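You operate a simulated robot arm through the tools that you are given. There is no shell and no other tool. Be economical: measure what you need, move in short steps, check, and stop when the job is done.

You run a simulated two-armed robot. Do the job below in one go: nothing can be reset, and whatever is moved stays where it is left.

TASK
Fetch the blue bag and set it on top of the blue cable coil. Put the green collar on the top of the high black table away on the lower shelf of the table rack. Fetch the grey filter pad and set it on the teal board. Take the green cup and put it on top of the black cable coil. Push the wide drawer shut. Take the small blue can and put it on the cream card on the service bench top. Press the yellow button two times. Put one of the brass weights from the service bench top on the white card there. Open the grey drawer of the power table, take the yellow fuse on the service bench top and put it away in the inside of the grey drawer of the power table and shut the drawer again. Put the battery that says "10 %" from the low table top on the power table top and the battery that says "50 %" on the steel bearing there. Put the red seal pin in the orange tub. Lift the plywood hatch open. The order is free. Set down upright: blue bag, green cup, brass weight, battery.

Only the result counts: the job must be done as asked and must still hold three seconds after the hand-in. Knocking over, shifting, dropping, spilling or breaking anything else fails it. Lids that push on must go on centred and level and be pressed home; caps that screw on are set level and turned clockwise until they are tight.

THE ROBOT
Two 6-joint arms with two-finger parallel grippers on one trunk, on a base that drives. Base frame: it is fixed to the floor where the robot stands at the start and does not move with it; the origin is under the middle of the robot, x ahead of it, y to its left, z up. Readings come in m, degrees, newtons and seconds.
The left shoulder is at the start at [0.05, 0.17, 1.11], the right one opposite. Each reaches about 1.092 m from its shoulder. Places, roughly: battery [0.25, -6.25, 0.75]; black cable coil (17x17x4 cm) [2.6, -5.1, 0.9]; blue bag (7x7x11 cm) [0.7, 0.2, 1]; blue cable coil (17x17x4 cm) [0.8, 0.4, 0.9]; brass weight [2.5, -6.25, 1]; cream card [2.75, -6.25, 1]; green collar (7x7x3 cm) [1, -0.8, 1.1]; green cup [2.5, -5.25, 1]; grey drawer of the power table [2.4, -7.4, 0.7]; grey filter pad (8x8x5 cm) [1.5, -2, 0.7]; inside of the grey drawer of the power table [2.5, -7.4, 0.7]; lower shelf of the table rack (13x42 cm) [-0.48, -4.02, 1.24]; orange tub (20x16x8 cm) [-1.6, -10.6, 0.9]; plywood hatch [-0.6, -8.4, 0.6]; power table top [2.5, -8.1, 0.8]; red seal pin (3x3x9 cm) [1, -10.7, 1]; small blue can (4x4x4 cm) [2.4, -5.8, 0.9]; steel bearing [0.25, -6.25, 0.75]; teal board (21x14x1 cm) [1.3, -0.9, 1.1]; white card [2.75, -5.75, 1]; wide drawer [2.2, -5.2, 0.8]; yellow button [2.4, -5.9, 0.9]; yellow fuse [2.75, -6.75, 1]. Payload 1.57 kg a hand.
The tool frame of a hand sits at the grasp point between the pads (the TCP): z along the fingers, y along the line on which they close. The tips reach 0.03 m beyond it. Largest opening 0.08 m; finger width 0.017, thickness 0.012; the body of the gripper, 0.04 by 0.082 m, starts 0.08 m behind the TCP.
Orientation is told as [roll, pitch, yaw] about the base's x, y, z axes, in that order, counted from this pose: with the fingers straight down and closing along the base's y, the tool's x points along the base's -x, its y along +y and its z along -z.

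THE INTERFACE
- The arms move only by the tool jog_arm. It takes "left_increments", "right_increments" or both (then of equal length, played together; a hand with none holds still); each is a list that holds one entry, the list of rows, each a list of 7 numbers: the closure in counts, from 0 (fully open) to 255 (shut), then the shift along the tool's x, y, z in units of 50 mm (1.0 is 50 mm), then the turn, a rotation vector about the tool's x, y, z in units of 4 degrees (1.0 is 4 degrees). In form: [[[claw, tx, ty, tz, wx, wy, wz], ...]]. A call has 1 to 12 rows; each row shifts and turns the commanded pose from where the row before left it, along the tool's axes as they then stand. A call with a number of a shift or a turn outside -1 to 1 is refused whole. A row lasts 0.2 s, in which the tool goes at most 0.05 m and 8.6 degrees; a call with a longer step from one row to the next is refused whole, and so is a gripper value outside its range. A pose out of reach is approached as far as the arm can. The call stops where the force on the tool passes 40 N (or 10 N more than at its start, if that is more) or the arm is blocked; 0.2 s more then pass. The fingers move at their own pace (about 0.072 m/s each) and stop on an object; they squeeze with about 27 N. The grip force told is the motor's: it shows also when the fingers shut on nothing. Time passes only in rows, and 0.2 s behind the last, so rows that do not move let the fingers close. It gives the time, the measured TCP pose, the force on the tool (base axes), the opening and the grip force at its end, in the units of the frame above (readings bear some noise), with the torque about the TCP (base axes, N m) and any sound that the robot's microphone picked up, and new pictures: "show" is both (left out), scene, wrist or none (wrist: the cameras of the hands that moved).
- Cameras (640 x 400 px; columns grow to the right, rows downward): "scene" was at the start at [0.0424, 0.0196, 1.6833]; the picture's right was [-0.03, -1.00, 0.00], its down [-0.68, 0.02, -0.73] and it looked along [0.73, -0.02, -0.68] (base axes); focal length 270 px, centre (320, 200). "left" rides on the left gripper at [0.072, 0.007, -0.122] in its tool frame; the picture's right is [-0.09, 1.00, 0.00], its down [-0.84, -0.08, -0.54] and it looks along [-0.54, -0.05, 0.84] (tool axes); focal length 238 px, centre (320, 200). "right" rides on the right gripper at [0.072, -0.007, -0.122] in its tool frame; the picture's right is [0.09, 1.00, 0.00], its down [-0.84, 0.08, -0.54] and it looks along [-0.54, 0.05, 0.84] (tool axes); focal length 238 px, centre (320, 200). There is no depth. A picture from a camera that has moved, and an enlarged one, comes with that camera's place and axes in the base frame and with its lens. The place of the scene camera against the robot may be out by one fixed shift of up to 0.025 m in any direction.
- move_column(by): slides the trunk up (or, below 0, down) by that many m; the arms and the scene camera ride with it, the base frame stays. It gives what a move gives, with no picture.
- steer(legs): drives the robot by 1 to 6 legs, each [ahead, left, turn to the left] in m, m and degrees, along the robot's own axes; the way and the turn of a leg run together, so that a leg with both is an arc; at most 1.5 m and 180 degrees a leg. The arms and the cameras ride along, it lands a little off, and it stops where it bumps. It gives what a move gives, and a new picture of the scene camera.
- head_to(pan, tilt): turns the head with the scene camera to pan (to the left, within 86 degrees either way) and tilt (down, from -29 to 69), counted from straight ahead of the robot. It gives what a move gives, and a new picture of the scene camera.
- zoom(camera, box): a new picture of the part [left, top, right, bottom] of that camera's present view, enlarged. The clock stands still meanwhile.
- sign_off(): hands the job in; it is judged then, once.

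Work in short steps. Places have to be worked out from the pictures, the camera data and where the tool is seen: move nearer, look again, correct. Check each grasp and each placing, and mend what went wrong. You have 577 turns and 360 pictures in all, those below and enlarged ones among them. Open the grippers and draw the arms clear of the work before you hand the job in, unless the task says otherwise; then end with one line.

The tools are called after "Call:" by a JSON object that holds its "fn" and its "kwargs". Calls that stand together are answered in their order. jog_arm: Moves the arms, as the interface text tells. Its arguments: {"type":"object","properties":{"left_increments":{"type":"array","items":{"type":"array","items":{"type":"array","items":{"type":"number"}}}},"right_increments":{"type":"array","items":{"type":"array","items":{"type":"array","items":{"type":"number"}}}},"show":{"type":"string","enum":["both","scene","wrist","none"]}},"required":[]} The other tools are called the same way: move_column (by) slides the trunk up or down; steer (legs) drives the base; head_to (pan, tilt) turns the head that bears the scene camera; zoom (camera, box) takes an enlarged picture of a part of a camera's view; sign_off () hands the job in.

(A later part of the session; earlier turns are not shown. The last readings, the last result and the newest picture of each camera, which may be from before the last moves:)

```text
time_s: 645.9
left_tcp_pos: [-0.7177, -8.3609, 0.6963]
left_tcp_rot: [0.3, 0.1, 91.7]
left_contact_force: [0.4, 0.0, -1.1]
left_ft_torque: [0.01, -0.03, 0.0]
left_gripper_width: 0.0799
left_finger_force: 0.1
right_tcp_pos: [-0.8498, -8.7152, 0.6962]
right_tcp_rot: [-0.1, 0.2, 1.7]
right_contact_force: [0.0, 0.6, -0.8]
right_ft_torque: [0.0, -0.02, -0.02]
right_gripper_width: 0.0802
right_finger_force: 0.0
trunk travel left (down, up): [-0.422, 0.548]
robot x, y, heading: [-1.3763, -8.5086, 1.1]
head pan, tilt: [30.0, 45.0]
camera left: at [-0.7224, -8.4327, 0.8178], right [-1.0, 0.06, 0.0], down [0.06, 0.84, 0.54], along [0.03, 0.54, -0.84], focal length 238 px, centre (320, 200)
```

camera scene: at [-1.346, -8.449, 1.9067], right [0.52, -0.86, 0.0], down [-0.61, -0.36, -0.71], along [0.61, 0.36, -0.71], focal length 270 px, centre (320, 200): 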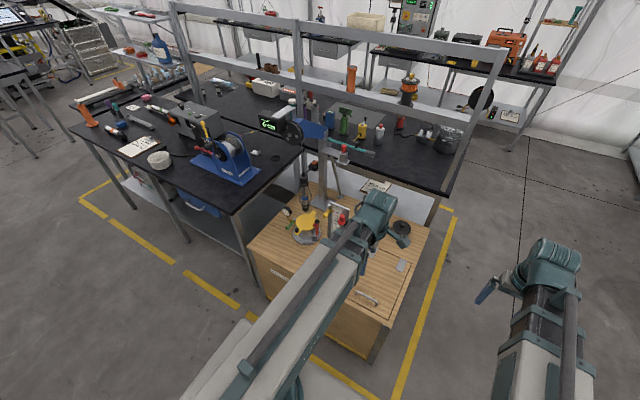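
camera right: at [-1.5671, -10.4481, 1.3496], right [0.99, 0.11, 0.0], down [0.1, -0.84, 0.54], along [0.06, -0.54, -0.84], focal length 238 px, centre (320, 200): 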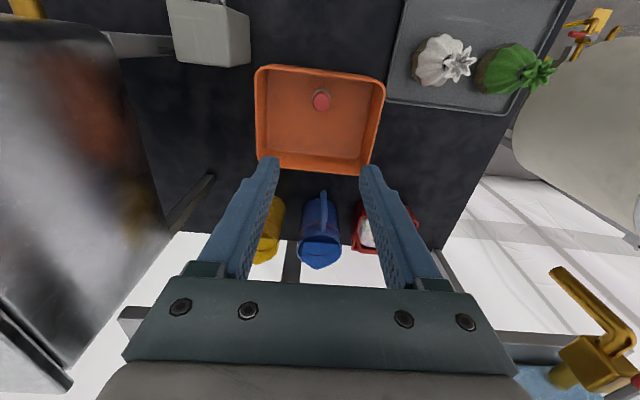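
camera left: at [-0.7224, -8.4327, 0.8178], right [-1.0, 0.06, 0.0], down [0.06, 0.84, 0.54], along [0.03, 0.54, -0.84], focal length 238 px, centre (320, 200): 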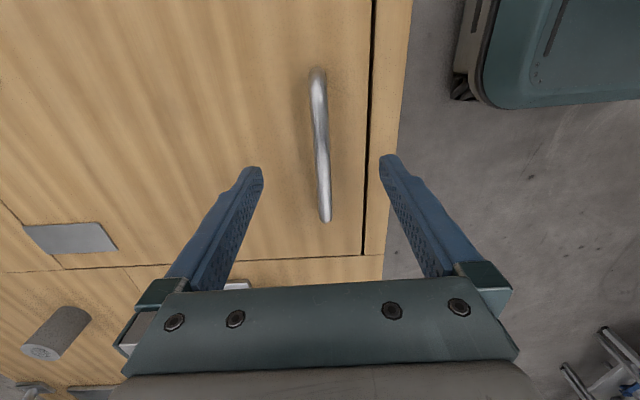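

I lower 4 cm more and close on the bar.

Call:
{"fn": "move_column", "kwargs": {"by": -0.038}}

Call:
{"fn": "jog_arm", "kwargs": {"left_increments": [[[255, 0, 0, 0, 0, 0, 0], [255, 0, 0, 0, 0, 0, 0], [255, 0, 0, 0, 0, 0, 0], [255, 0, 0, 0, 0, 0, 0], [255, 0, 0, 0, 0, 0, 0]]], "show": "wrist"}}

```text
time_s: 646.7
left_tcp_pos: [-0.7178, -8.3611, 0.6585]
left_tcp_rot: [0.3, 0.1, 91.6]
left_contact_force: [0.5, 1.0, 0.1]
left_ft_torque: [0.0, 0.02, -0.02]
left_gripper_width: 0.08
left_finger_force: 0.1
right_tcp_pos: [-0.8502, -8.7173, 0.6588]
right_tcp_rot: [-0.1, 0.1, 1.7]
right_contact_force: [1.3, 0.8, -0.7]
right_ft_torque: [0.0, 0.0, 0.02]
right_gripper_width: 0.0802
right_finger_force: 0.0
trunk travel left (down, up): [-0.384, 0.586]
robot x, y, heading: [-1.3727, -8.5149, 1.4]
head pan, tilt: [30.0, 45.0]
```

```text
time_s: 647.9
left_tcp_pos: [-0.719, -8.36, 0.6584]
left_tcp_rot: [0.2, 0.2, 91.6]
left_contact_force: [-15.8, -0.3, -0.5]
left_ft_torque: [-0.06, 0.05, -0.49]
left_gripper_width: 0.0119
left_finger_force: 28.7
right_tcp_pos: [-0.8503, -8.7168, 0.6586]
right_tcp_rot: [-0.1, 0.0, 1.8]
right_contact_force: [0.9, -0.8, -0.3]
right_ft_torque: [0.0, -0.03, 0.0]
right_gripper_width: 0.08
right_finger_force: 0.1
trunk travel left (down, up): [-0.384, 0.586]
robot x, y, heading: [-1.3736, -8.5116, 0.8]
head pan, tilt: [30.0, 45.0]
camera left: at [-0.7241, -8.4327, 0.7803], right [-1.0, 0.07, 0.01], down [0.06, 0.84, 0.54], along [0.03, 0.54, -0.84], focal length 238 px, centre (320, 200)
```

left: 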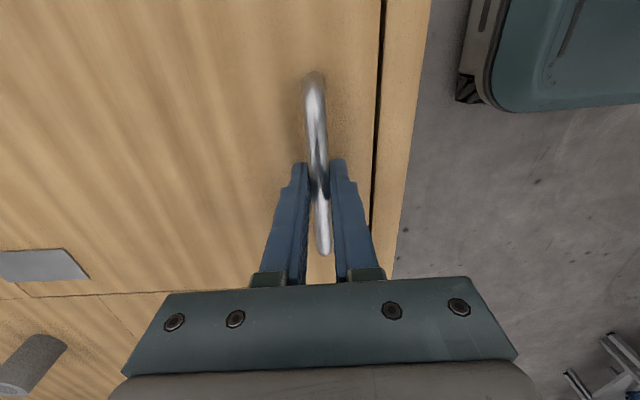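

The bar is gripped. I lift along its arc about the hinge: small trunk raises alternated with forward shifts.

Call:
{"fn": "move_column", "kwargs": {"by": 0.03}}

Call:
{"fn": "jog_arm", "kwargs": {"left_increments": [[[255, 0, -0.12, 0, 0, 0, 0]]], "show": "none"}}

Call:
{"fn": "move_column", "kwargs": {"by": 0.026}}

Call:
{"fn": "jog_arm", "kwargs": {"left_increments": [[[255, 0, -0.16, 0, 0, 0, 0]]], "show": "wrist"}}

```text
time_s: 648.7
left_tcp_pos: [-0.7152, -8.3609, 0.688]
left_tcp_rot: [0.1, 0.0, 91.5]
left_contact_force: [6.9, -0.2, -3.5]
left_ft_torque: [-0.02, -0.13, -0.51]
left_gripper_width: 0.0121
left_finger_force: 29.4
right_tcp_pos: [-0.8491, -8.7164, 0.6871]
right_tcp_rot: [-0.1, 0.1, 1.8]
right_contact_force: [0.0, 0.7, -0.1]
right_ft_torque: [0.03, -0.01, 0.02]
right_gripper_width: 0.0802
right_finger_force: 0.1
trunk travel left (down, up): [-0.414, 0.556]
robot x, y, heading: [-1.3738, -8.5118, 1.2]
head pan, tilt: [30.0, 45.0]
```

```text
time_s: 649.1
left_tcp_pos: [-0.715, -8.3612, 0.6899]
left_tcp_rot: [0.5, 0.1, 91.6]
left_contact_force: [-15.9, -1.8, 1.0]
left_ft_torque: [0.22, 0.1, -0.45]
left_gripper_width: 0.0122
left_finger_force: 29.0
right_tcp_pos: [-0.8512, -8.7169, 0.6896]
right_tcp_rot: [0.0, -0.1, 1.8]
right_contact_force: [1.0, -0.7, 0.9]
right_ft_torque: [0.0, 0.01, 0.02]
right_gripper_width: 0.0801
right_finger_force: 0.0
trunk travel left (down, up): [-0.414, 0.556]
robot x, y, heading: [-1.3722, -8.5094, 1.0]
head pan, tilt: [30.0, 45.0]
```

```text
time_s: 649.8
left_tcp_pos: [-0.7089, -8.3616, 0.7128]
left_tcp_rot: [0.1, 0.1, 91.5]
left_contact_force: [9.4, -2.3, -3.8]
left_ft_torque: [-0.01, -0.12, -0.51]
left_gripper_width: 0.0121
left_finger_force: 28.7
right_tcp_pos: [-0.8501, -8.7168, 0.7135]
right_tcp_rot: [-0.1, 0.1, 1.8]
right_contact_force: [0.3, 0.7, 0.1]
right_ft_torque: [0.01, 0.02, 0.04]
right_gripper_width: 0.0799
right_finger_force: 0.0
trunk travel left (down, up): [-0.44, 0.53]
robot x, y, heading: [-1.3755, -8.512, 1.2]
head pan, tilt: [30.0, 45.0]
```

```text
time_s: 650.2
left_tcp_pos: [-0.7079, -8.3609, 0.7148]
left_tcp_rot: [0.6, 0.2, 91.6]
left_contact_force: [-21.2, -4.4, 3.8]
left_ft_torque: [0.15, 0.15, -0.52]
left_gripper_width: 0.0121
left_finger_force: 29.3
right_tcp_pos: [-0.8509, -8.7164, 0.7157]
right_tcp_rot: [-0.1, 0.0, 1.8]
right_contact_force: [0.5, 0.1, 0.2]
right_ft_torque: [-0.01, -0.02, 0.0]
right_gripper_width: 0.0799
right_finger_force: 0.1
trunk travel left (down, up): [-0.44, 0.53]
robot x, y, heading: [-1.3743, -8.5143, 0.9]
head pan, tilt: [30.0, 45.0]
camera left: at [-0.7127, -8.4327, 0.837], right [-1.0, 0.06, 0.01], down [0.06, 0.84, 0.54], along [0.03, 0.54, -0.84], focal length 238 px, centre (320, 200)
```

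left: 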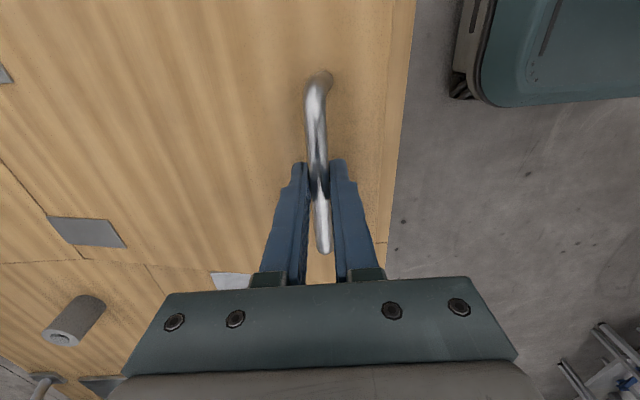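

The lid is rising with modest forces. I continue along the arc.

Call:
{"fn": "move_column", "kwargs": {"by": 0.03}}

Call:
{"fn": "jog_arm", "kwargs": {"left_increments": [[[255, 0, -0.1, 0, 0, 0, 0]]], "show": "none"}}

Call:
{"fn": "move_column", "kwargs": {"by": 0.025}}

Call:
{"fn": "jog_arm", "kwargs": {"left_increments": [[[255, 0, -0.16, 0, 0, 0, 0]]], "show": "none"}}

```text
time_s: 650.9
left_tcp_pos: [-0.6996, -8.3609, 0.7447]
left_tcp_rot: [0.0, 0.1, 91.7]
left_contact_force: [15.7, -5.0, -8.9]
left_ft_torque: [-0.07, -0.16, -0.55]
left_gripper_width: 0.0119
left_finger_force: 29.2
right_tcp_pos: [-0.8488, -8.7161, 0.7435]
right_tcp_rot: [-0.1, 0.3, 1.6]
right_contact_force: [-0.1, -0.7, 0.4]
right_ft_torque: [0.04, 0.0, 0.02]
right_gripper_width: 0.08
right_finger_force: 0.1
trunk travel left (down, up): [-0.47, 0.5]
robot x, y, heading: [-1.3745, -8.5143, 1.0]
head pan, tilt: [30.0, 45.0]
```

```text
time_s: 651.3
left_tcp_pos: [-0.6991, -8.3613, 0.7446]
left_tcp_rot: [0.4, 0.1, 91.5]
left_contact_force: [4.0, -5.2, -4.1]
left_ft_torque: [-0.16, 0.01, -0.51]
left_gripper_width: 0.0118
left_finger_force: 29.1
right_tcp_pos: [-0.85, -8.7152, 0.7438]
right_tcp_rot: [-0.2, 0.1, 1.7]
right_contact_force: [0.0, 0.0, 0.3]
right_ft_torque: [0.0, 0.03, 0.03]
right_gripper_width: 0.0801
right_finger_force: 0.0
trunk travel left (down, up): [-0.47, 0.5]
robot x, y, heading: [-1.3734, -8.5124, 0.8]
head pan, tilt: [30.0, 45.0]
```

```text
time_s: 651.9
left_tcp_pos: [-0.6902, -8.361, 0.7657]
left_tcp_rot: [-0.4, 0.2, 91.6]
left_contact_force: [10.1, 0.5, -7.5]
left_ft_torque: [-0.15, -0.13, -0.52]
left_gripper_width: 0.0119
left_finger_force: 29.2
right_tcp_pos: [-0.8487, -8.7168, 0.7667]
right_tcp_rot: [-0.2, 0.2, 1.7]
right_contact_force: [-0.5, 0.1, -1.4]
right_ft_torque: [0.0, 0.02, 0.01]
right_gripper_width: 0.08
right_finger_force: 0.0
trunk travel left (down, up): [-0.492, 0.478]
robot x, y, heading: [-1.374, -8.5104, 0.9]
head pan, tilt: [30.0, 45.0]
stopped: the force on the tool passed its limit at 43 N (the readings are from after the stop); the commanded pose is now the measured one
```

```text
time_s: 652.3
left_tcp_pos: [-0.6895, -8.3606, 0.7675]
left_tcp_rot: [-0.1, 0.1, 91.4]
left_contact_force: [-14.3, -2.8, 4.1]
left_ft_torque: [0.22, 0.18, -0.49]
left_gripper_width: 0.0119
left_finger_force: 28.7
right_tcp_pos: [-0.8507, -8.7166, 0.7678]
right_tcp_rot: [-0.2, -0.1, 1.7]
right_contact_force: [-0.8, -0.2, 0.4]
right_ft_torque: [0.0, 0.0, 0.0]
right_gripper_width: 0.08
right_finger_force: 0.2
trunk travel left (down, up): [-0.492, 0.478]
robot x, y, heading: [-1.3771, -8.5132, 1.1]
head pan, tilt: [30.0, 45.0]
```

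The motion matches my arc model. I continue with finer alternation.

Call:
{"fn": "move_column", "kwargs": {"by": 0.016}}

Call:
{"fn": "jog_arm", "kwargs": {"left_increments": [[[255, 0, -0.18, 0, 0, 0, 0]]], "show": "none"}}

Call:
{"fn": "move_column", "kwargs": {"by": 0.016}}

Call:
{"fn": "jog_arm", "kwargs": {"left_increments": [[[255, 0, -0.2, 0, 0, 0, 0]]], "show": "none"}}

Call:
{"fn": "move_column", "kwargs": {"by": 0.016}}

Call:
{"fn": "jog_arm", "kwargs": {"left_increments": [[[255, 0, -0.22, 0, 0, 0, 0]]], "show": "none"}}

```text
time_s: 652.9
left_tcp_pos: [-0.6815, -8.3609, 0.7803]
left_tcp_rot: [-0.5, 0.2, 91.5]
left_contact_force: [9.6, -3.1, -6.7]
left_ft_torque: [0.01, -0.13, -0.51]
left_gripper_width: 0.0119
left_finger_force: 29.2
right_tcp_pos: [-0.8492, -8.7168, 0.7814]
right_tcp_rot: [0.0, 0.1, 1.7]
right_contact_force: [0.0, 0.4, -0.2]
right_ft_torque: [0.02, 0.01, 0.0]
right_gripper_width: 0.0799
right_finger_force: 0.0
trunk travel left (down, up): [-0.508, 0.462]
robot x, y, heading: [-1.3735, -8.5128, 1.0]
head pan, tilt: [30.0, 45.0]
```

```text
time_s: 653.3
left_tcp_pos: [-0.682, -8.3602, 0.7837]
left_tcp_rot: [0.0, 0.2, 91.5]
left_contact_force: [-20.4, -5.8, 6.9]
left_ft_torque: [-0.04, 0.23, -0.47]
left_gripper_width: 0.0116
left_finger_force: 29.2
right_tcp_pos: [-0.8518, -8.7165, 0.783]
right_tcp_rot: [0.0, -0.1, 1.7]
right_contact_force: [-1.3, 0.4, 0.3]
right_ft_torque: [0.03, 0.03, 0.0]
right_gripper_width: 0.08
right_finger_force: 0.0
trunk travel left (down, up): [-0.508, 0.462]
robot x, y, heading: [-1.3773, -8.5113, 1.2]
head pan, tilt: [30.0, 45.0]
```

```text
time_s: 654.0
left_tcp_pos: [-0.6729, -8.3606, 0.7977]
left_tcp_rot: [-0.5, 0.2, 91.5]
left_contact_force: [6.6, -8.6, -6.0]
left_ft_torque: [-0.13, -0.14, -0.5]
left_gripper_width: 0.0114
left_finger_force: 29.1
right_tcp_pos: [-0.8481, -8.7169, 0.7977]
right_tcp_rot: [0.0, 0.1, 1.8]
right_contact_force: [0.1, 0.7, -0.5]
right_ft_torque: [-0.02, 0.02, 0.04]
right_gripper_width: 0.0801
right_finger_force: 0.0
trunk travel left (down, up): [-0.524, 0.446]
robot x, y, heading: [-1.3738, -8.5126, 1.2]
head pan, tilt: [30.0, 45.0]
```

```text
time_s: 654.4
left_tcp_pos: [-0.6718, -8.3596, 0.8003]
left_tcp_rot: [-0.1, 0.2, 91.5]
left_contact_force: [-22.6, -10.1, 11.8]
left_ft_torque: [-0.11, 0.25, -0.5]
left_gripper_width: 0.0117
left_finger_force: 29.2
right_tcp_pos: [-0.8511, -8.7169, 0.7994]
right_tcp_rot: [0.0, 0.0, 1.6]
right_contact_force: [1.0, -0.4, 0.2]
right_ft_torque: [0.02, 0.0, 0.01]
right_gripper_width: 0.0801
right_finger_force: 0.1
trunk travel left (down, up): [-0.524, 0.446]
robot x, y, heading: [-1.3754, -8.509, 1.1]
head pan, tilt: [30.0, 45.0]
```

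```text
time_s: 655.0
left_tcp_pos: [-0.6628, -8.3607, 0.8131]
left_tcp_rot: [-0.4, 0.1, 91.5]
left_contact_force: [7.9, -11.9, -7.3]
left_ft_torque: [-0.18, -0.1, -0.56]
left_gripper_width: 0.0121
left_finger_force: 29.1
right_tcp_pos: [-0.8485, -8.7175, 0.8133]
right_tcp_rot: [0.0, 0.1, 1.6]
right_contact_force: [-0.7, 1.8, -0.1]
right_ft_torque: [0.0, -0.01, 0.0]
right_gripper_width: 0.0798
right_finger_force: 0.0
trunk travel left (down, up): [-0.54, 0.43]
robot x, y, heading: [-1.3788, -8.5111, 1.1]
head pan, tilt: [30.0, 45.0]
```

```text
time_s: 655.4
left_tcp_pos: [-0.6594, -8.3621, 0.8165]
left_tcp_rot: [-0.2, 0.2, 91.5]
left_contact_force: [-19.7, -15.3, 12.0]
left_ft_torque: [-0.1, 0.18, -0.46]
left_gripper_width: 0.0119
left_finger_force: 29.4
right_tcp_pos: [-0.8523, -8.7177, 0.8153]
right_tcp_rot: [0.0, 0.0, 1.8]
right_contact_force: [-0.6, 0.1, 0.0]
right_ft_torque: [0.02, 0.01, 0.02]
right_gripper_width: 0.0799
right_finger_force: 0.2
trunk travel left (down, up): [-0.54, 0.43]
robot x, y, heading: [-1.3757, -8.51, 1.0]
head pan, tilt: [30.0, 45.0]
```

Smooth. I continue, relieving a small sideways load too.

Call:
{"fn": "move_column", "kwargs": {"by": 0.016}}

Call:
{"fn": "jog_arm", "kwargs": {"left_increments": [[[255, 0.05, -0.24, 0, 0, 0, 0]]], "show": "none"}}

Call:
{"fn": "move_column", "kwargs": {"by": 0.016}}

Call:
{"fn": "jog_arm", "kwargs": {"left_increments": [[[255, 0.04, -0.28, 0, 0, 0, 0]]], "show": "none"}}

Call:
{"fn": "move_column", "kwargs": {"by": 0.016}}

Call:
{"fn": "jog_arm", "kwargs": {"left_increments": [[[255, 0, -0.32, 0, 0, 0, 0]]], "show": "wrist"}}

```text
time_s: 656.0
left_tcp_pos: [-0.6518, -8.3602, 0.8293]
left_tcp_rot: [-0.5, 0.1, 91.5]
left_contact_force: [13.7, -15.0, -12.9]
left_ft_torque: [-0.12, -0.12, -0.58]
left_gripper_width: 0.0118
left_finger_force: 28.9
right_tcp_pos: [-0.8486, -8.7167, 0.8286]
right_tcp_rot: [0.0, 0.2, 1.7]
right_contact_force: [-0.3, 0.1, 0.1]
right_ft_torque: [-0.02, 0.02, 0.03]
right_gripper_width: 0.0799
right_finger_force: 0.0
trunk travel left (down, up): [-0.556, 0.414]
robot x, y, heading: [-1.3724, -8.5121, 0.8]
head pan, tilt: [30.0, 45.0]
```

```text
time_s: 656.4
left_tcp_pos: [-0.6478, -8.3606, 0.8327]
left_tcp_rot: [-0.1, -0.1, 91.6]
left_contact_force: [-16.6, -8.2, 9.7]
left_ft_torque: [-0.55, 0.2, -0.5]
left_gripper_width: 0.0118
left_finger_force: 28.9
right_tcp_pos: [-0.852, -8.7162, 0.8319]
right_tcp_rot: [-0.1, 0.0, 1.8]
right_contact_force: [0.1, -0.1, 0.2]
right_ft_torque: [0.04, 0.01, -0.02]
right_gripper_width: 0.0803
right_finger_force: 0.1
trunk travel left (down, up): [-0.556, 0.414]
robot x, y, heading: [-1.3724, -8.5122, 0.8]
head pan, tilt: [30.0, 45.0]
```

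```text
time_s: 657.1
left_tcp_pos: [-0.6374, -8.3601, 0.8442]
left_tcp_rot: [-0.5, -0.1, 91.6]
left_contact_force: [18.1, -4.3, -19.2]
left_ft_torque: [0.42, -0.12, -0.53]
left_gripper_width: 0.0119
left_finger_force: 28.9
right_tcp_pos: [-0.8475, -8.7171, 0.8443]
right_tcp_rot: [-0.1, 0.2, 1.8]
right_contact_force: [1.5, 0.4, 0.3]
right_ft_torque: [0.0, -0.02, 0.0]
right_gripper_width: 0.0799
right_finger_force: 0.0
trunk travel left (down, up): [-0.572, 0.398]
robot x, y, heading: [-1.3751, -8.5147, 1.2]
head pan, tilt: [30.0, 45.0]
```

```text
time_s: 657.5
left_tcp_pos: [-0.6335, -8.3613, 0.8472]
left_tcp_rot: [-0.1, 0.0, 91.7]
left_contact_force: [-12.8, 6.2, 10.0]
left_ft_torque: [-0.24, 0.17, -0.53]
left_gripper_width: 0.0116
left_finger_force: 29.1
right_tcp_pos: [-0.8515, -8.716, 0.8459]
right_tcp_rot: [-0.1, -0.1, 1.8]
right_contact_force: [0.5, -0.1, -0.2]
right_ft_torque: [0.02, 0.0, -0.02]
right_gripper_width: 0.0801
right_finger_force: 0.0
trunk travel left (down, up): [-0.572, 0.398]
robot x, y, heading: [-1.375, -8.512, 1.0]
head pan, tilt: [30.0, 45.0]
```

```text
time_s: 658.1
left_tcp_pos: [-0.6259, -8.3615, 0.8602]
left_tcp_rot: [-0.4, 0.0, 91.6]
left_contact_force: [19.7, 9.6, -21.0]
left_ft_torque: [0.05, -0.13, -0.49]
left_gripper_width: 0.0122
left_finger_force: 29.4
right_tcp_pos: [-0.8474, -8.7152, 0.8601]
right_tcp_rot: [-0.1, 0.1, 1.7]
right_contact_force: [-0.4, 0.0, 0.8]
right_ft_torque: [0.01, -0.01, -0.03]
right_gripper_width: 0.0798
right_finger_force: 0.0
trunk travel left (down, up): [-0.588, 0.382]
robot x, y, heading: [-1.3725, -8.5136, 0.6]
head pan, tilt: [30.0, 45.0]
```

```text
time_s: 658.5
left_tcp_pos: [-0.6192, -8.3619, 0.8653]
left_tcp_rot: [0.0, 0.0, 91.5]
left_contact_force: [-16.1, 10.8, 15.2]
left_ft_torque: [0.12, 0.2, -0.46]
left_gripper_width: 0.0119
left_finger_force: 28.9
right_tcp_pos: [-0.8519, -8.7154, 0.8641]
right_tcp_rot: [-0.1, 0.0, 1.9]
right_contact_force: [-0.3, 0.4, -0.4]
right_ft_torque: [-0.01, -0.05, 0.0]
right_gripper_width: 0.0799
right_finger_force: 0.0
trunk travel left (down, up): [-0.588, 0.382]
robot x, y, heading: [-1.378, -8.5122, 1.0]
head pan, tilt: [30.0, 45.0]
camera left: at [-0.6252, -8.4331, 0.9858], right [-1.0, 0.06, 0.0], down [0.05, 0.84, 0.54], along [0.04, 0.54, -0.84], focal length 238 px, centre (320, 200)
```

left: 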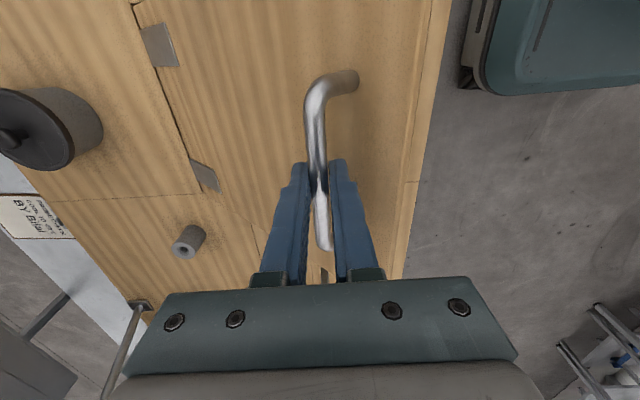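

The lid is near 45°. I continue with slightly larger forward shares.

Call:
{"fn": "move_column", "kwargs": {"by": 0.014}}

Call:
{"fn": "jog_arm", "kwargs": {"left_increments": [[[255, -0.04, -0.33, 0, 0, 0, 0]]], "show": "none"}}

Call:
{"fn": "move_column", "kwargs": {"by": 0.014}}

Call:
{"fn": "jog_arm", "kwargs": {"left_increments": [[[255, -0.04, -0.38, 0, 0, 0, 0]]], "show": "none"}}

Call:
{"fn": "move_column", "kwargs": {"by": 0.012}}

Call:
{"fn": "jog_arm", "kwargs": {"left_increments": [[[255, 0, -0.4, 0, 0, 0, 0]]], "show": "none"}}

```text
time_s: 659.1
left_tcp_pos: [-0.6098, -8.3622, 0.8737]
left_tcp_rot: [-0.5, 0.1, 91.6]
left_contact_force: [12.9, 10.2, -17.3]
left_ft_torque: [0.17, -0.14, -0.45]
left_gripper_width: 0.012
left_finger_force: 29.5
right_tcp_pos: [-0.8476, -8.7163, 0.8747]
right_tcp_rot: [-0.2, 0.2, 1.7]
right_contact_force: [0.1, -1.0, 0.0]
right_ft_torque: [-0.03, 0.0, -0.01]
right_gripper_width: 0.0803
right_finger_force: 0.0
trunk travel left (down, up): [-0.602, 0.368]
robot x, y, heading: [-1.372, -8.5115, 0.8]
head pan, tilt: [30.0, 45.0]
```

```text
time_s: 659.5
left_tcp_pos: [-0.6018, -8.3615, 0.8787]
left_tcp_rot: [0.0, 0.1, 91.5]
left_contact_force: [-17.8, 1.6, 20.4]
left_ft_torque: [0.21, 0.22, -0.44]
left_gripper_width: 0.0116
left_finger_force: 28.9
right_tcp_pos: [-0.8527, -8.7167, 0.8791]
right_tcp_rot: [-0.1, -0.1, 1.6]
right_contact_force: [0.4, -0.4, -1.5]
right_ft_torque: [0.0, -0.01, -0.03]
right_gripper_width: 0.08
right_finger_force: 0.0
trunk travel left (down, up): [-0.602, 0.368]
robot x, y, heading: [-1.3749, -8.5117, 1.1]
head pan, tilt: [30.0, 45.0]
```

```text
time_s: 660.1
left_tcp_pos: [-0.5919, -8.3618, 0.8876]
left_tcp_rot: [-0.5, 0.3, 91.5]
left_contact_force: [13.9, -5.6, -20.1]
left_ft_torque: [-0.2, -0.12, -0.49]
left_gripper_width: 0.0116
left_finger_force: 29.2
right_tcp_pos: [-0.8479, -8.7172, 0.8885]
right_tcp_rot: [0.0, 0.2, 1.7]
right_contact_force: [-0.3, 0.0, -0.2]
right_ft_torque: [0.02, -0.01, -0.01]
right_gripper_width: 0.0799
right_finger_force: 0.1
trunk travel left (down, up): [-0.616, 0.354]
robot x, y, heading: [-1.3718, -8.5107, 0.8]
head pan, tilt: [30.0, 45.0]
```

```text
time_s: 660.5
left_tcp_pos: [-0.5837, -8.3615, 0.8938]
left_tcp_rot: [-0.2, 0.2, 91.6]
left_contact_force: [-16.0, -12.6, 20.4]
left_ft_torque: [-0.18, 0.14, -0.47]
left_gripper_width: 0.0118
left_finger_force: 29.1
right_tcp_pos: [-0.8525, -8.718, 0.8929]
right_tcp_rot: [0.0, -0.2, 1.7]
right_contact_force: [-0.2, 0.5, 0.3]
right_ft_torque: [0.02, 0.01, -0.02]
right_gripper_width: 0.08
right_finger_force: 0.1
trunk travel left (down, up): [-0.616, 0.354]
robot x, y, heading: [-1.3749, -8.5115, 1.2]
head pan, tilt: [30.0, 45.0]
```

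```text
time_s: 661.1
left_tcp_pos: [-0.5746, -8.3602, 0.9004]
left_tcp_rot: [-0.4, 0.1, 91.4]
left_contact_force: [9.8, -16.4, -17.5]
left_ft_torque: [-0.17, -0.09, -0.49]
left_gripper_width: 0.0116
left_finger_force: 29.3
right_tcp_pos: [-0.8478, -8.7166, 0.8999]
right_tcp_rot: [0.0, 0.2, 1.8]
right_contact_force: [-0.4, 1.1, -0.6]
right_ft_torque: [0.01, 0.01, -0.02]
right_gripper_width: 0.0801
right_finger_force: 0.1
trunk travel left (down, up): [-0.628, 0.342]
robot x, y, heading: [-1.3748, -8.5146, 1.1]
head pan, tilt: [30.0, 45.0]
```

```text
time_s: 661.5
left_tcp_pos: [-0.5629, -8.3573, 0.9042]
left_tcp_rot: [-0.2, 0.1, 91.6]
left_contact_force: [-13.3, -13.0, 19.0]
left_ft_torque: [-0.16, 0.13, -0.52]
left_gripper_width: 0.0115
left_finger_force: 28.7
right_tcp_pos: [-0.8516, -8.7167, 0.9045]
right_tcp_rot: [0.1, 0.2, 1.7]
right_contact_force: [-0.1, 0.4, 0.2]
right_ft_torque: [0.02, -0.01, 0.04]
right_gripper_width: 0.08
right_finger_force: 0.1
trunk travel left (down, up): [-0.628, 0.342]
robot x, y, heading: [-1.3728, -8.5137, 1.1]
head pan, tilt: [30.0, 45.0]
```

About 57° now. The arm is nearing its reach, so I use base moves for the forward part.

Call:
{"fn": "move_column", "kwargs": {"by": 0.01}}

Call:
{"fn": "steer", "kwargs": {"legs": [[0.022, 0, 0]]}}

Call:
{"fn": "move_column", "kwargs": {"by": 0.009}}

Call:
{"fn": "steer", "kwargs": {"legs": [[0.024, 0, 0]]}}

```text
time_s: 662.1
left_tcp_pos: [-0.5527, -8.3557, 0.9105]
left_tcp_rot: [-0.4, 0.1, 91.6]
left_contact_force: [11.4, -8.8, -22.1]
left_ft_torque: [-0.08, -0.06, -0.52]
left_gripper_width: 0.0122
left_finger_force: 29.4
right_tcp_pos: [-0.8489, -8.7178, 0.9103]
right_tcp_rot: [-0.1, 0.3, 1.7]
right_contact_force: [0.3, -0.7, 1.4]
right_ft_torque: [-0.02, -0.04, 0.02]
right_gripper_width: 0.0798
right_finger_force: 0.0
trunk travel left (down, up): [-0.638, 0.332]
robot x, y, heading: [-1.371, -8.5142, 1.0]
head pan, tilt: [30.0, 45.0]
```

```text
time_s: 662.9
left_tcp_pos: [-0.5391, -8.3556, 0.9137]
left_tcp_rot: [-0.3, 0.0, 91.7]
left_contact_force: [-10.0, -1.2, 18.3]
left_ft_torque: [0.3, 0.08, -0.49]
left_gripper_width: 0.0117
left_finger_force: 29.0
right_tcp_pos: [-0.8293, -8.717, 0.9135]
right_tcp_rot: [-0.1, 0.0, 1.8]
right_contact_force: [0.2, 0.1, -0.8]
right_ft_torque: [0.0, 0.0, 0.0]
right_gripper_width: 0.0799
right_finger_force: 0.1
trunk travel left (down, up): [-0.638, 0.332]
robot x, y, heading: [-1.3581, -8.5191, 1.1]
head pan, tilt: [30.0, 45.0]
camera scene: at [-1.3273, -8.449, 1.5928], right [0.52, -0.86, 0.0], down [-0.6, -0.36, -0.71], along [0.61, 0.36, -0.71], focal length 270 px, centre (320, 200)
```

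scene: 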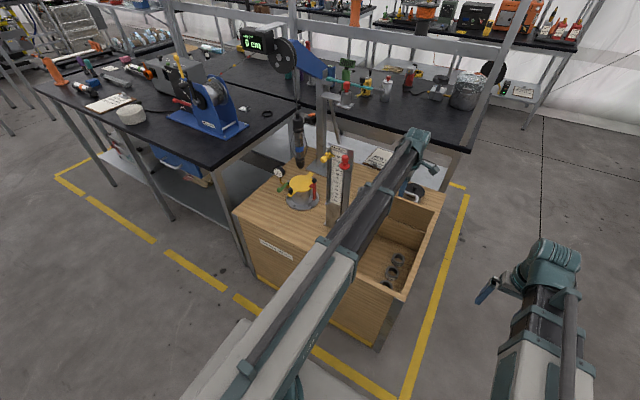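

```text
time_s: 663.5
left_tcp_pos: [-0.5349, -8.3548, 0.9188]
left_tcp_rot: [-0.1, 0.0, 91.6]
left_contact_force: [9.3, -0.9, -21.8]
left_ft_torque: [-0.07, -0.05, -0.51]
left_gripper_width: 0.0118
left_finger_force: 29.5
right_tcp_pos: [-0.8263, -8.7152, 0.9192]
right_tcp_rot: [-0.1, 0.1, 1.8]
right_contact_force: [-0.4, -0.3, -1.1]
right_ft_torque: [0.0, 0.0, -0.02]
right_gripper_width: 0.0801
right_finger_force: 0.0
trunk travel left (down, up): [-0.647, 0.323]
robot x, y, heading: [-1.3509, -8.5118, 0.9]
head pan, tilt: [30.0, 45.0]
```

```text
time_s: 664.3
left_tcp_pos: [-0.5163, -8.3554, 0.9228]
left_tcp_rot: [-0.3, 0.0, 91.6]
left_contact_force: [-8.7, -0.4, 18.5]
left_ft_torque: [-0.02, 0.03, -0.47]
left_gripper_width: 0.0118
left_finger_force: 29.7
right_tcp_pos: [-0.8051, -8.7157, 0.9225]
right_tcp_rot: [-0.1, 0.0, 1.6]
right_contact_force: [0.5, -1.2, -0.1]
right_ft_torque: [0.0, -0.01, 0.0]
right_gripper_width: 0.0799
right_finger_force: 0.1
trunk travel left (down, up): [-0.647, 0.323]
robot x, y, heading: [-1.3289, -8.5134, 1.2]
head pan, tilt: [30.0, 45.0]
camera scene: at [-1.3035, -8.4486, 1.6018], right [0.52, -0.86, 0.0], down [-0.6, -0.36, -0.71], along [0.61, 0.36, -0.71], focal length 270 px, centre (320, 200)
```

scene: 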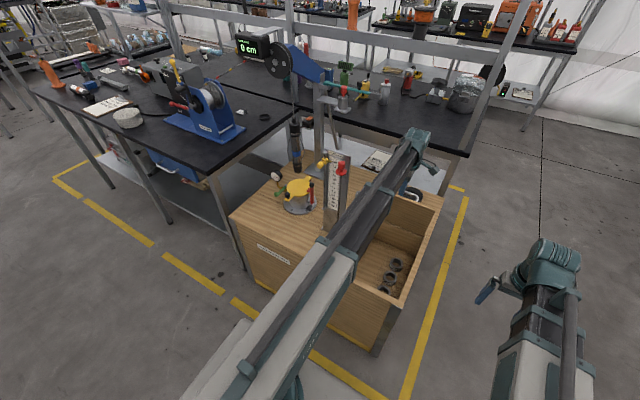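

The crate opening is visible. I continue toward vertical.

Call:
{"fn": "move_column", "kwargs": {"by": 0.009}}

Call:
{"fn": "steer", "kwargs": {"legs": [[0.026, 0, 0]]}}

Call:
{"fn": "move_column", "kwargs": {"by": 0.007}}

Call:
{"fn": "steer", "kwargs": {"legs": [[0.028, 0, 0]]}}

Call:
{"fn": "move_column", "kwargs": {"by": 0.006}}

Call:
{"fn": "steer", "kwargs": {"legs": [[0.03, 0, 0]]}}

```text
time_s: 664.9
left_tcp_pos: [-0.5118, -8.3547, 0.9286]
left_tcp_rot: [-0.1, 0.1, 91.6]
left_contact_force: [7.8, 0.1, -22.6]
left_ft_torque: [-0.01, -0.05, -0.51]
left_gripper_width: 0.0119
left_finger_force: 28.8
right_tcp_pos: [-0.8022, -8.7156, 0.929]
right_tcp_rot: [-0.2, 0.2, 1.6]
right_contact_force: [0.5, -1.1, 0.2]
right_ft_torque: [-0.01, -0.02, 0.0]
right_gripper_width: 0.0799
right_finger_force: 0.0
trunk travel left (down, up): [-0.656, 0.314]
robot x, y, heading: [-1.329, -8.5112, 0.9]
head pan, tilt: [30.0, 45.0]
```

```text
time_s: 665.7
left_tcp_pos: [-0.4879, -8.3551, 0.9308]
left_tcp_rot: [-0.2, 0.0, 91.4]
left_contact_force: [-4.5, -0.2, 12.6]
left_ft_torque: [0.05, -0.01, -0.46]
left_gripper_width: 0.0117
left_finger_force: 29.0
right_tcp_pos: [-0.7797, -8.7154, 0.9309]
right_tcp_rot: [-0.1, 0.0, 1.7]
right_contact_force: [0.5, -0.8, 0.1]
right_ft_torque: [-0.03, 0.03, -0.01]
right_gripper_width: 0.0801
right_finger_force: 0.1
trunk travel left (down, up): [-0.656, 0.314]
robot x, y, heading: [-1.3062, -8.5133, 0.8]
head pan, tilt: [30.0, 45.0]
camera scene: at [-1.2763, -8.4479, 1.6106], right [0.51, -0.86, 0.0], down [-0.61, -0.36, -0.71], along [0.61, 0.36, -0.71], focal length 270 px, centre (320, 200)
```

scene: 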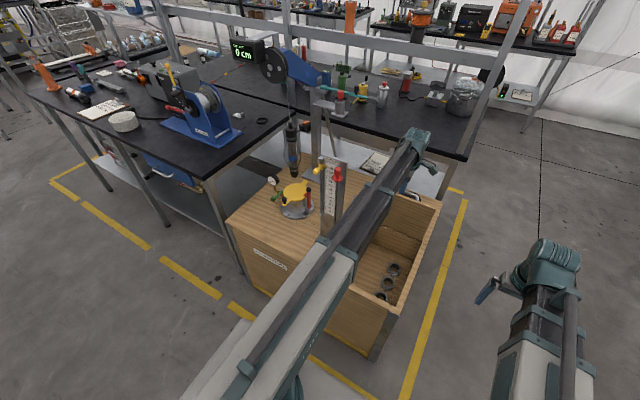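

```text
time_s: 666.3
left_tcp_pos: [-0.486, -8.3554, 0.9353]
left_tcp_rot: [0.1, 0.1, 91.4]
left_contact_force: [4.7, -0.6, -20.4]
left_ft_torque: [-0.03, 0.02, -0.48]
left_gripper_width: 0.0116
left_finger_force: 29.0
right_tcp_pos: [-0.7761, -8.7146, 0.9361]
right_tcp_rot: [0.0, 0.2, 1.7]
right_contact_force: [-0.3, 0.3, -0.6]
right_ft_torque: [0.0, -0.03, -0.01]
right_gripper_width: 0.0802
right_finger_force: 0.0
trunk travel left (down, up): [-0.663, 0.307]
robot x, y, heading: [-1.2972, -8.5118, 0.8]
head pan, tilt: [30.0, 45.0]
```

```text
time_s: 667.1
left_tcp_pos: [-0.4608, -8.3551, 0.9386]
left_tcp_rot: [-0.2, 0.0, 91.5]
left_contact_force: [-1.3, -3.6, 2.9]
left_ft_torque: [0.18, -0.03, -0.44]
left_gripper_width: 0.0117
left_finger_force: 28.9
right_tcp_pos: [-0.75, -8.7146, 0.9373]
right_tcp_rot: [-0.2, 0.1, 1.7]
right_contact_force: [-0.2, -0.1, -0.1]
right_ft_torque: [-0.02, 0.0, -0.03]
right_gripper_width: 0.0799
right_finger_force: 0.1
trunk travel left (down, up): [-0.663, 0.307]
robot x, y, heading: [-1.2746, -8.5141, 0.8]
head pan, tilt: [30.0, 45.0]
camera scene: at [-1.2468, -8.4476, 1.6175], right [0.51, -0.86, 0.0], down [-0.61, -0.36, -0.71], along [0.61, 0.36, -0.71], focal length 270 px, centre (320, 200)
```

scene: 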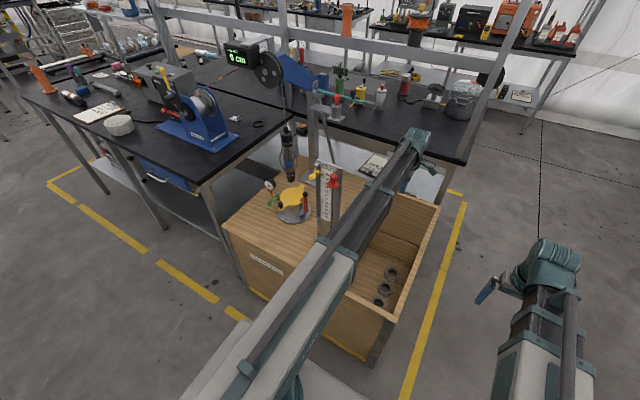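

```text
time_s: 667.6
left_tcp_pos: [-0.459, -8.3548, 0.9415]
left_tcp_rot: [-0.2, 0.1, 91.5]
left_contact_force: [2.4, -0.6, -18.8]
left_ft_torque: [-0.03, -0.06, -0.51]
left_gripper_width: 0.0119
left_finger_force: 29.4
right_tcp_pos: [-0.7495, -8.7143, 0.9424]
right_tcp_rot: [-0.1, 0.2, 1.6]
right_contact_force: [0.2, -0.6, -0.2]
right_ft_torque: [-0.02, 0.0, 0.03]
right_gripper_width: 0.08
right_finger_force: 0.1
trunk travel left (down, up): [-0.669, 0.301]
robot x, y, heading: [-1.2774, -8.5071, 1.1]
head pan, tilt: [30.0, 45.0]
```

```text
time_s: 668.5
left_tcp_pos: [-0.4304, -8.3543, 0.9432]
left_tcp_rot: [-0.1, 0.0, 91.7]
left_contact_force: [-0.1, -2.1, 2.0]
left_ft_torque: [0.2, -0.04, -0.43]
left_gripper_width: 0.0117
left_finger_force: 29.0
right_tcp_pos: [-0.7208, -8.7147, 0.943]
right_tcp_rot: [-0.1, 0.2, 1.7]
right_contact_force: [1.4, 0.2, -0.2]
right_ft_torque: [0.01, -0.02, 0.0]
right_gripper_width: 0.08
right_finger_force: 0.0
trunk travel left (down, up): [-0.669, 0.301]
robot x, y, heading: [-1.2448, -8.5139, 1.0]
head pan, tilt: [30.0, 45.0]
camera scene: at [-1.2167, -8.4471, 1.6235], right [0.51, -0.86, 0.0], down [-0.61, -0.36, -0.71], along [0.61, 0.36, -0.71], focal length 270 px, centre (320, 200)
```

scene: 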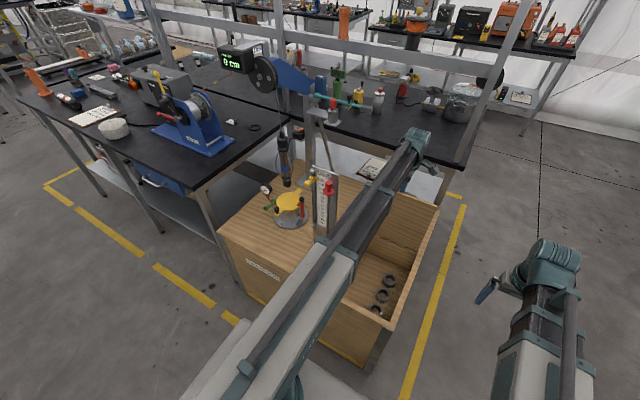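

The lid is near 78°. I continue past vertical.

Call:
{"fn": "steer", "kwargs": {"legs": [[0.03, 0, 0]]}}

Call:
{"fn": "steer", "kwargs": {"legs": [[0.03, 0, 0]]}}

Call:
{"fn": "jog_arm", "kwargs": {"left_increments": [[[255, 0, 0, 0, 0, 0, 0]]], "show": "wrist"}}

```text
time_s: 669.3
left_tcp_pos: [-0.3998, -8.355, 0.9439]
left_tcp_rot: [-0.1, -0.1, 91.6]
left_contact_force: [-0.4, 0.0, 1.1]
left_ft_torque: [0.25, 0.02, -0.41]
left_gripper_width: 0.0114
left_finger_force: 29.1
right_tcp_pos: [-0.6896, -8.714, 0.9445]
right_tcp_rot: [-0.1, 0.2, 1.7]
right_contact_force: [-0.1, 0.4, -0.4]
right_ft_torque: [-0.02, 0.01, -0.01]
right_gripper_width: 0.08
right_finger_force: 0.0
trunk travel left (down, up): [-0.669, 0.301]
robot x, y, heading: [-1.2118, -8.5086, 0.8]
head pan, tilt: [30.0, 45.0]
camera scene: at [-1.1861, -8.4464, 1.6234], right [0.51, -0.86, 0.0], down [-0.61, -0.36, -0.71], along [0.61, 0.36, -0.71], focal length 270 px, centre (320, 200)
```

scene: 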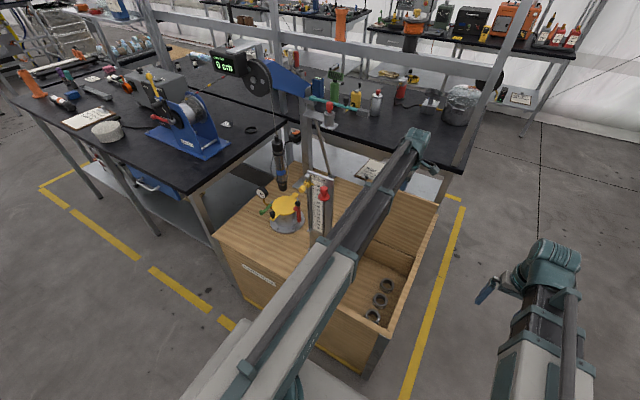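

```text
time_s: 670.1
left_tcp_pos: [-0.3691, -8.355, 0.9414]
left_tcp_rot: [-0.1, 0.2, 91.5]
left_contact_force: [-2.1, -0.6, -14.2]
left_ft_torque: [-0.08, 0.08, -0.37]
left_gripper_width: 0.0119
left_finger_force: 28.7
right_tcp_pos: [-0.6608, -8.7144, 0.9431]
right_tcp_rot: [-0.1, 0.2, 1.7]
right_contact_force: [0.6, -0.5, -0.1]
right_ft_torque: [-0.01, -0.02, 0.02]
right_gripper_width: 0.0801
right_finger_force: 0.0
trunk travel left (down, up): [-0.669, 0.301]
robot x, y, heading: [-1.1868, -8.5079, 0.9]
head pan, tilt: [30.0, 45.0]
camera scene: at [-1.1551, -8.4456, 1.6234], right [0.51, -0.86, 0.0], down [-0.61, -0.36, -0.71], along [0.61, 0.36, -0.71], focal length 270 px, centre (320, 200)
```

scene: 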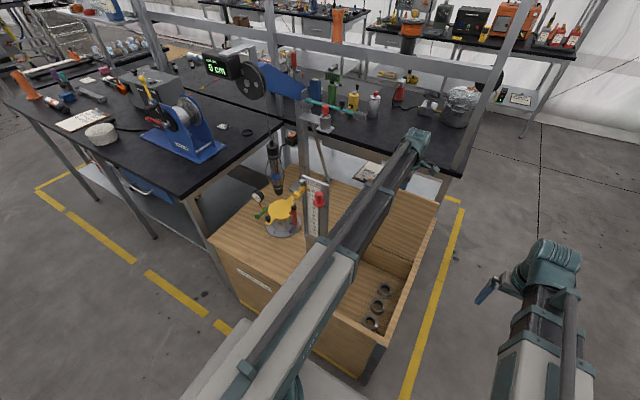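

```text
time_s: 670.5
left_tcp_pos: [-0.3697, -8.3541, 0.9429]
left_tcp_rot: [-0.1, 0.1, 91.4]
left_contact_force: [-1.6, 0.4, -15.8]
left_ft_torque: [-0.05, 0.05, -0.37]
left_gripper_width: 0.0117
left_finger_force: 29.5
right_tcp_pos: [-0.6599, -8.7142, 0.942]
right_tcp_rot: [-0.1, 0.2, 1.6]
right_contact_force: [-0.8, -0.3, -0.5]
right_ft_torque: [0.03, -0.03, -0.02]
right_gripper_width: 0.0801
right_finger_force: 0.1
trunk travel left (down, up): [-0.669, 0.301]
robot x, y, heading: [-1.1853, -8.5113, 0.9]
head pan, tilt: [30.0, 45.0]
camera left: at [-0.3756, -8.4263, 1.0635], right [-1.0, 0.07, 0.0], down [0.06, 0.84, 0.54], along [0.04, 0.54, -0.84], focal length 238 px, centre (320, 200)
```

left: 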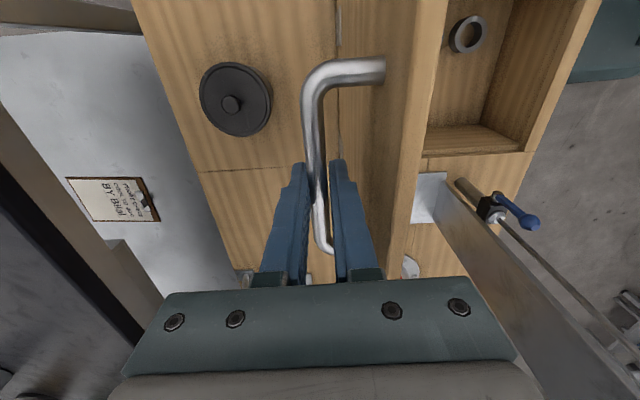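

The lid is about vertical. I push further, lowering slightly to follow the arc, to find its open stop.

Call:
{"fn": "move_column", "kwargs": {"by": -0.003}}

Call:
{"fn": "jog_arm", "kwargs": {"left_increments": [[[255, 0, -0.3, 0, 0, 0, 0], [255, 0, -0.2, 0, 0, 0, 0]]], "show": "none"}}

Call:
{"fn": "move_column", "kwargs": {"by": -0.005}}

Call:
{"fn": "jog_arm", "kwargs": {"left_increments": [[[255, 0, -0.3, 0, 0, 0, 0], [255, 0, -0.2, 0, 0, 0, 0]]], "show": "wrist"}}

```text
time_s: 671.1
left_tcp_pos: [-0.3708, -8.3549, 0.9431]
left_tcp_rot: [-0.3, -0.1, 91.5]
left_contact_force: [1.9, 1.7, 22.9]
left_ft_torque: [0.01, 0.0, -0.51]
left_gripper_width: 0.0117
left_finger_force: 28.7
right_tcp_pos: [-0.6625, -8.7151, 0.9419]
right_tcp_rot: [-0.2, 0.0, 1.7]
right_contact_force: [-0.6, 0.1, 0.2]
right_ft_torque: [0.0, 0.01, 0.01]
right_gripper_width: 0.0801
right_finger_force: 0.1
trunk travel left (down, up): [-0.666, 0.304]
robot x, y, heading: [-1.1858, -8.5076, 0.8]
head pan, tilt: [30.0, 45.0]
```

```text
time_s: 671.7
left_tcp_pos: [-0.3432, -8.3538, 0.9377]
left_tcp_rot: [-0.1, 0.2, 91.4]
left_contact_force: [-4.6, -2.6, -22.6]
left_ft_torque: [0.15, -0.02, -0.33]
left_gripper_width: 0.0118
left_finger_force: 29.2
right_tcp_pos: [-0.6598, -8.7143, 0.9383]
right_tcp_rot: [-0.1, 0.2, 1.6]
right_contact_force: [-0.5, -0.2, 0.1]
right_ft_torque: [0.02, 0.02, -0.02]
right_gripper_width: 0.08
right_finger_force: 0.1
trunk travel left (down, up): [-0.666, 0.304]
robot x, y, heading: [-1.1843, -8.5087, 0.9]
head pan, tilt: [30.0, 45.0]
```

```text
time_s: 672.2
left_tcp_pos: [-0.3447, -8.3531, 0.9375]
left_tcp_rot: [-0.3, 0.1, 91.5]
left_contact_force: [4.6, -1.2, 22.2]
left_ft_torque: [-0.03, -0.02, -0.4]
left_gripper_width: 0.0116
left_finger_force: 28.7
right_tcp_pos: [-0.6617, -8.7151, 0.9367]
right_tcp_rot: [-0.1, 0.0, 1.6]
right_contact_force: [0.7, -0.2, 0.4]
right_ft_torque: [0.0, 0.01, 0.05]
right_gripper_width: 0.08
right_finger_force: 0.0
trunk travel left (down, up): [-0.661, 0.309]
robot x, y, heading: [-1.1838, -8.5107, 0.7]
head pan, tilt: [30.0, 45.0]
```

```text
time_s: 672.8
left_tcp_pos: [-0.3192, -8.3555, 0.9335]
left_tcp_rot: [0.1, 0.0, 91.4]
left_contact_force: [-6.3, -2.7, -23.6]
left_ft_torque: [0.03, 0.01, -0.49]
left_gripper_width: 0.0118
left_finger_force: 29.0
right_tcp_pos: [-0.6609, -8.7151, 0.9339]
right_tcp_rot: [-0.1, 0.2, 1.6]
right_contact_force: [-0.5, -0.2, -0.4]
right_ft_torque: [-0.01, -0.02, 0.01]
right_gripper_width: 0.08
right_finger_force: 0.0
trunk travel left (down, up): [-0.661, 0.309]
robot x, y, heading: [-1.1846, -8.5149, 0.7]
head pan, tilt: [30.0, 45.0]
camera left: at [-0.3245, -8.4259, 1.0547], right [-1.0, 0.07, 0.0], down [0.06, 0.84, 0.54], along [0.04, 0.54, -0.84], focal length 238 px, centre (320, 200)
```

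left: 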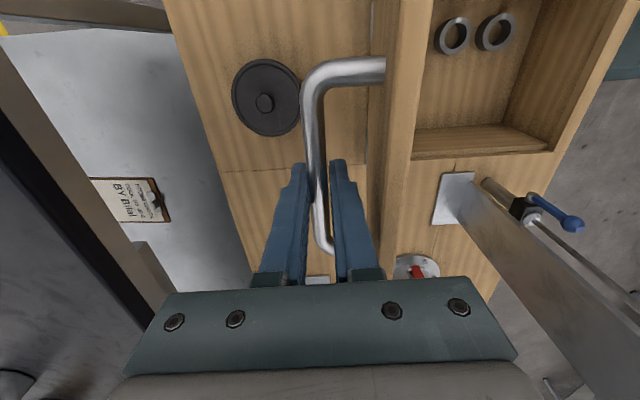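

No stop yet at about 97°. I continue gently to find the limit.

Call:
{"fn": "move_column", "kwargs": {"by": -0.007}}

Call:
{"fn": "jog_arm", "kwargs": {"left_increments": [[[255, 0, -0.25, 0, 0, 0, 0], [255, 0, -0.2, 0, 0, 0, 0]]], "show": "none"}}

Call:
{"fn": "move_column", "kwargs": {"by": -0.008}}

Call:
{"fn": "jog_arm", "kwargs": {"left_increments": [[[255, 0, -0.25, 0, 0, 0, 0], [255, 0, -0.2, 0, 0, 0, 0]]], "show": "wrist"}}

```text
time_s: 673.4
left_tcp_pos: [-0.3201, -8.354, 0.9302]
left_tcp_rot: [-0.3, 0.0, 91.5]
left_contact_force: [5.5, -0.9, 20.5]
left_ft_torque: [0.0, 0.0, -0.41]
left_gripper_width: 0.0118
left_finger_force: 29.6
right_tcp_pos: [-0.6625, -8.7144, 0.9283]
right_tcp_rot: [0.0, -0.1, 1.6]
right_contact_force: [-0.6, -0.5, 0.0]
right_ft_torque: [0.02, 0.02, -0.04]
right_gripper_width: 0.08
right_finger_force: 0.1
trunk travel left (down, up): [-0.654, 0.316]
robot x, y, heading: [-1.1852, -8.5075, 1.0]
head pan, tilt: [30.0, 45.0]
```

```text
time_s: 674.0
left_tcp_pos: [-0.3022, -8.3535, 0.9293]
left_tcp_rot: [0.3, 0.0, 91.5]
left_contact_force: [-34.0, -2.1, -21.3]
left_ft_torque: [0.0, -0.02, -0.35]
left_gripper_width: 0.0114
left_finger_force: 29.2
right_tcp_pos: [-0.6634, -8.7139, 0.9282]
right_tcp_rot: [-0.2, -0.1, 1.8]
right_contact_force: [-0.3, 0.1, -0.7]
right_ft_torque: [0.02, 0.03, -0.01]
right_gripper_width: 0.0801
right_finger_force: 0.2
trunk travel left (down, up): [-0.654, 0.316]
robot x, y, heading: [-1.186, -8.507, 1.0]
head pan, tilt: [30.0, 45.0]
```

```text
time_s: 674.5
left_tcp_pos: [-0.3021, -8.3538, 0.9236]
left_tcp_rot: [0.1, 0.0, 91.5]
left_contact_force: [-31.1, 0.2, 22.1]
left_ft_torque: [-0.13, 0.01, -0.4]
left_gripper_width: 0.0121
left_finger_force: 29.0
right_tcp_pos: [-0.6652, -8.7145, 0.9227]
right_tcp_rot: [-0.2, -0.1, 1.5]
right_contact_force: [0.2, 0.3, 0.5]
right_ft_torque: [0.02, 0.01, 0.02]
right_gripper_width: 0.0801
right_finger_force: 0.0
trunk travel left (down, up): [-0.646, 0.324]
robot x, y, heading: [-1.1869, -8.5109, 1.0]
head pan, tilt: [30.0, 45.0]
```

```text
time_s: 674.9
left_tcp_pos: [-0.3015, -8.3535, 0.9224]
left_tcp_rot: [0.9, -0.1, 91.3]
left_contact_force: [-11.7, -0.6, 23.8]
left_ft_torque: [0.1, -0.02, -0.49]
left_gripper_width: 0.0118
left_finger_force: 28.8
right_tcp_pos: [-0.663, -8.715, 0.9206]
right_tcp_rot: [-0.1, 0.0, 1.6]
right_contact_force: [-1.0, -0.6, -0.6]
right_ft_torque: [-0.01, 0.02, -0.02]
right_gripper_width: 0.08
right_finger_force: 0.0
trunk travel left (down, up): [-0.646, 0.324]
robot x, y, heading: [-1.185, -8.511, 1.1]
head pan, tilt: [30.0, 45.0]
stopped in row 1 (left hand): the force on the tool passed its limit at 57 N (the readings are from after the stop); the commanded pose is now the measured one
camera left: at [-0.3066, -8.4256, 1.0438], right [-1.0, 0.07, 0.02], down [0.07, 0.84, 0.54], along [0.02, 0.54, -0.84], focal length 238 px, centre (320, 200)
```

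left: 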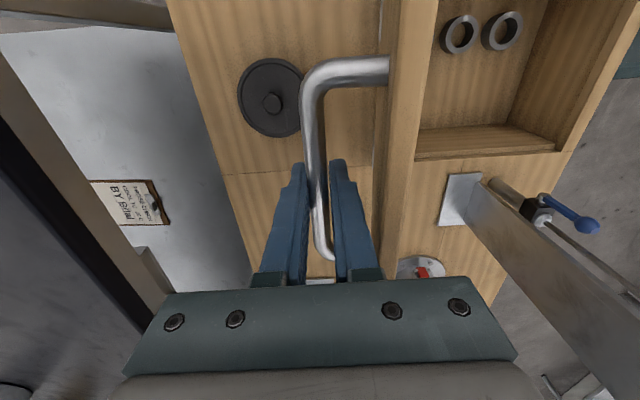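

There's the stop, slightly past vertical, so it will stay open. I open the fingers only a little (the lid is close behind the bar) and rise clear.

Call:
{"fn": "jog_arm", "kwargs": {"left_increments": [[[195, 0, 0, 0, 0, 0, 0], [185, 0, 0, 0, 0, 0, 0], [185, 0, 0, 0, 0, 0, 0]]], "show": "wrist"}}

```text
time_s: 675.6
left_tcp_pos: [-0.2997, -8.3528, 0.9207]
left_tcp_rot: [0.8, 0.0, 91.5]
left_contact_force: [-0.9, -0.1, 0.5]
left_ft_torque: [0.01, -0.04, 0.0]
left_gripper_width: 0.022
left_finger_force: 0.0
right_tcp_pos: [-0.6615, -8.7134, 0.9207]
right_tcp_rot: [-0.2, 0.0, 1.6]
right_contact_force: [0.0, 0.6, -0.2]
right_ft_torque: [-0.01, -0.01, -0.03]
right_gripper_width: 0.0803
right_finger_force: 0.0
trunk travel left (down, up): [-0.646, 0.324]
robot x, y, heading: [-1.1873, -8.5095, 0.9]
head pan, tilt: [30.0, 45.0]
camera left: at [-0.3024, -8.4253, 1.0414], right [-1.0, 0.07, 0.01], down [0.06, 0.84, 0.54], along [0.02, 0.54, -0.84], focal length 238 px, centre (320, 200)
```

left: 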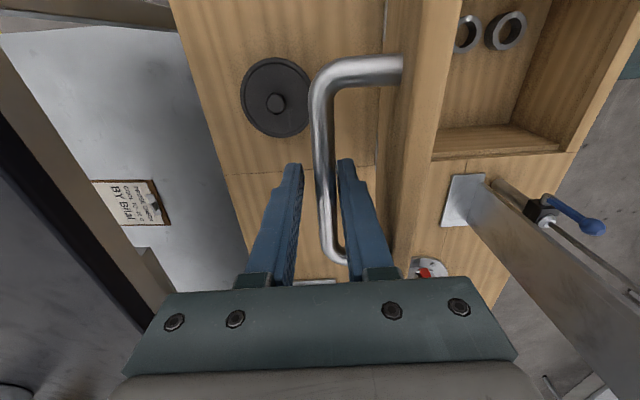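

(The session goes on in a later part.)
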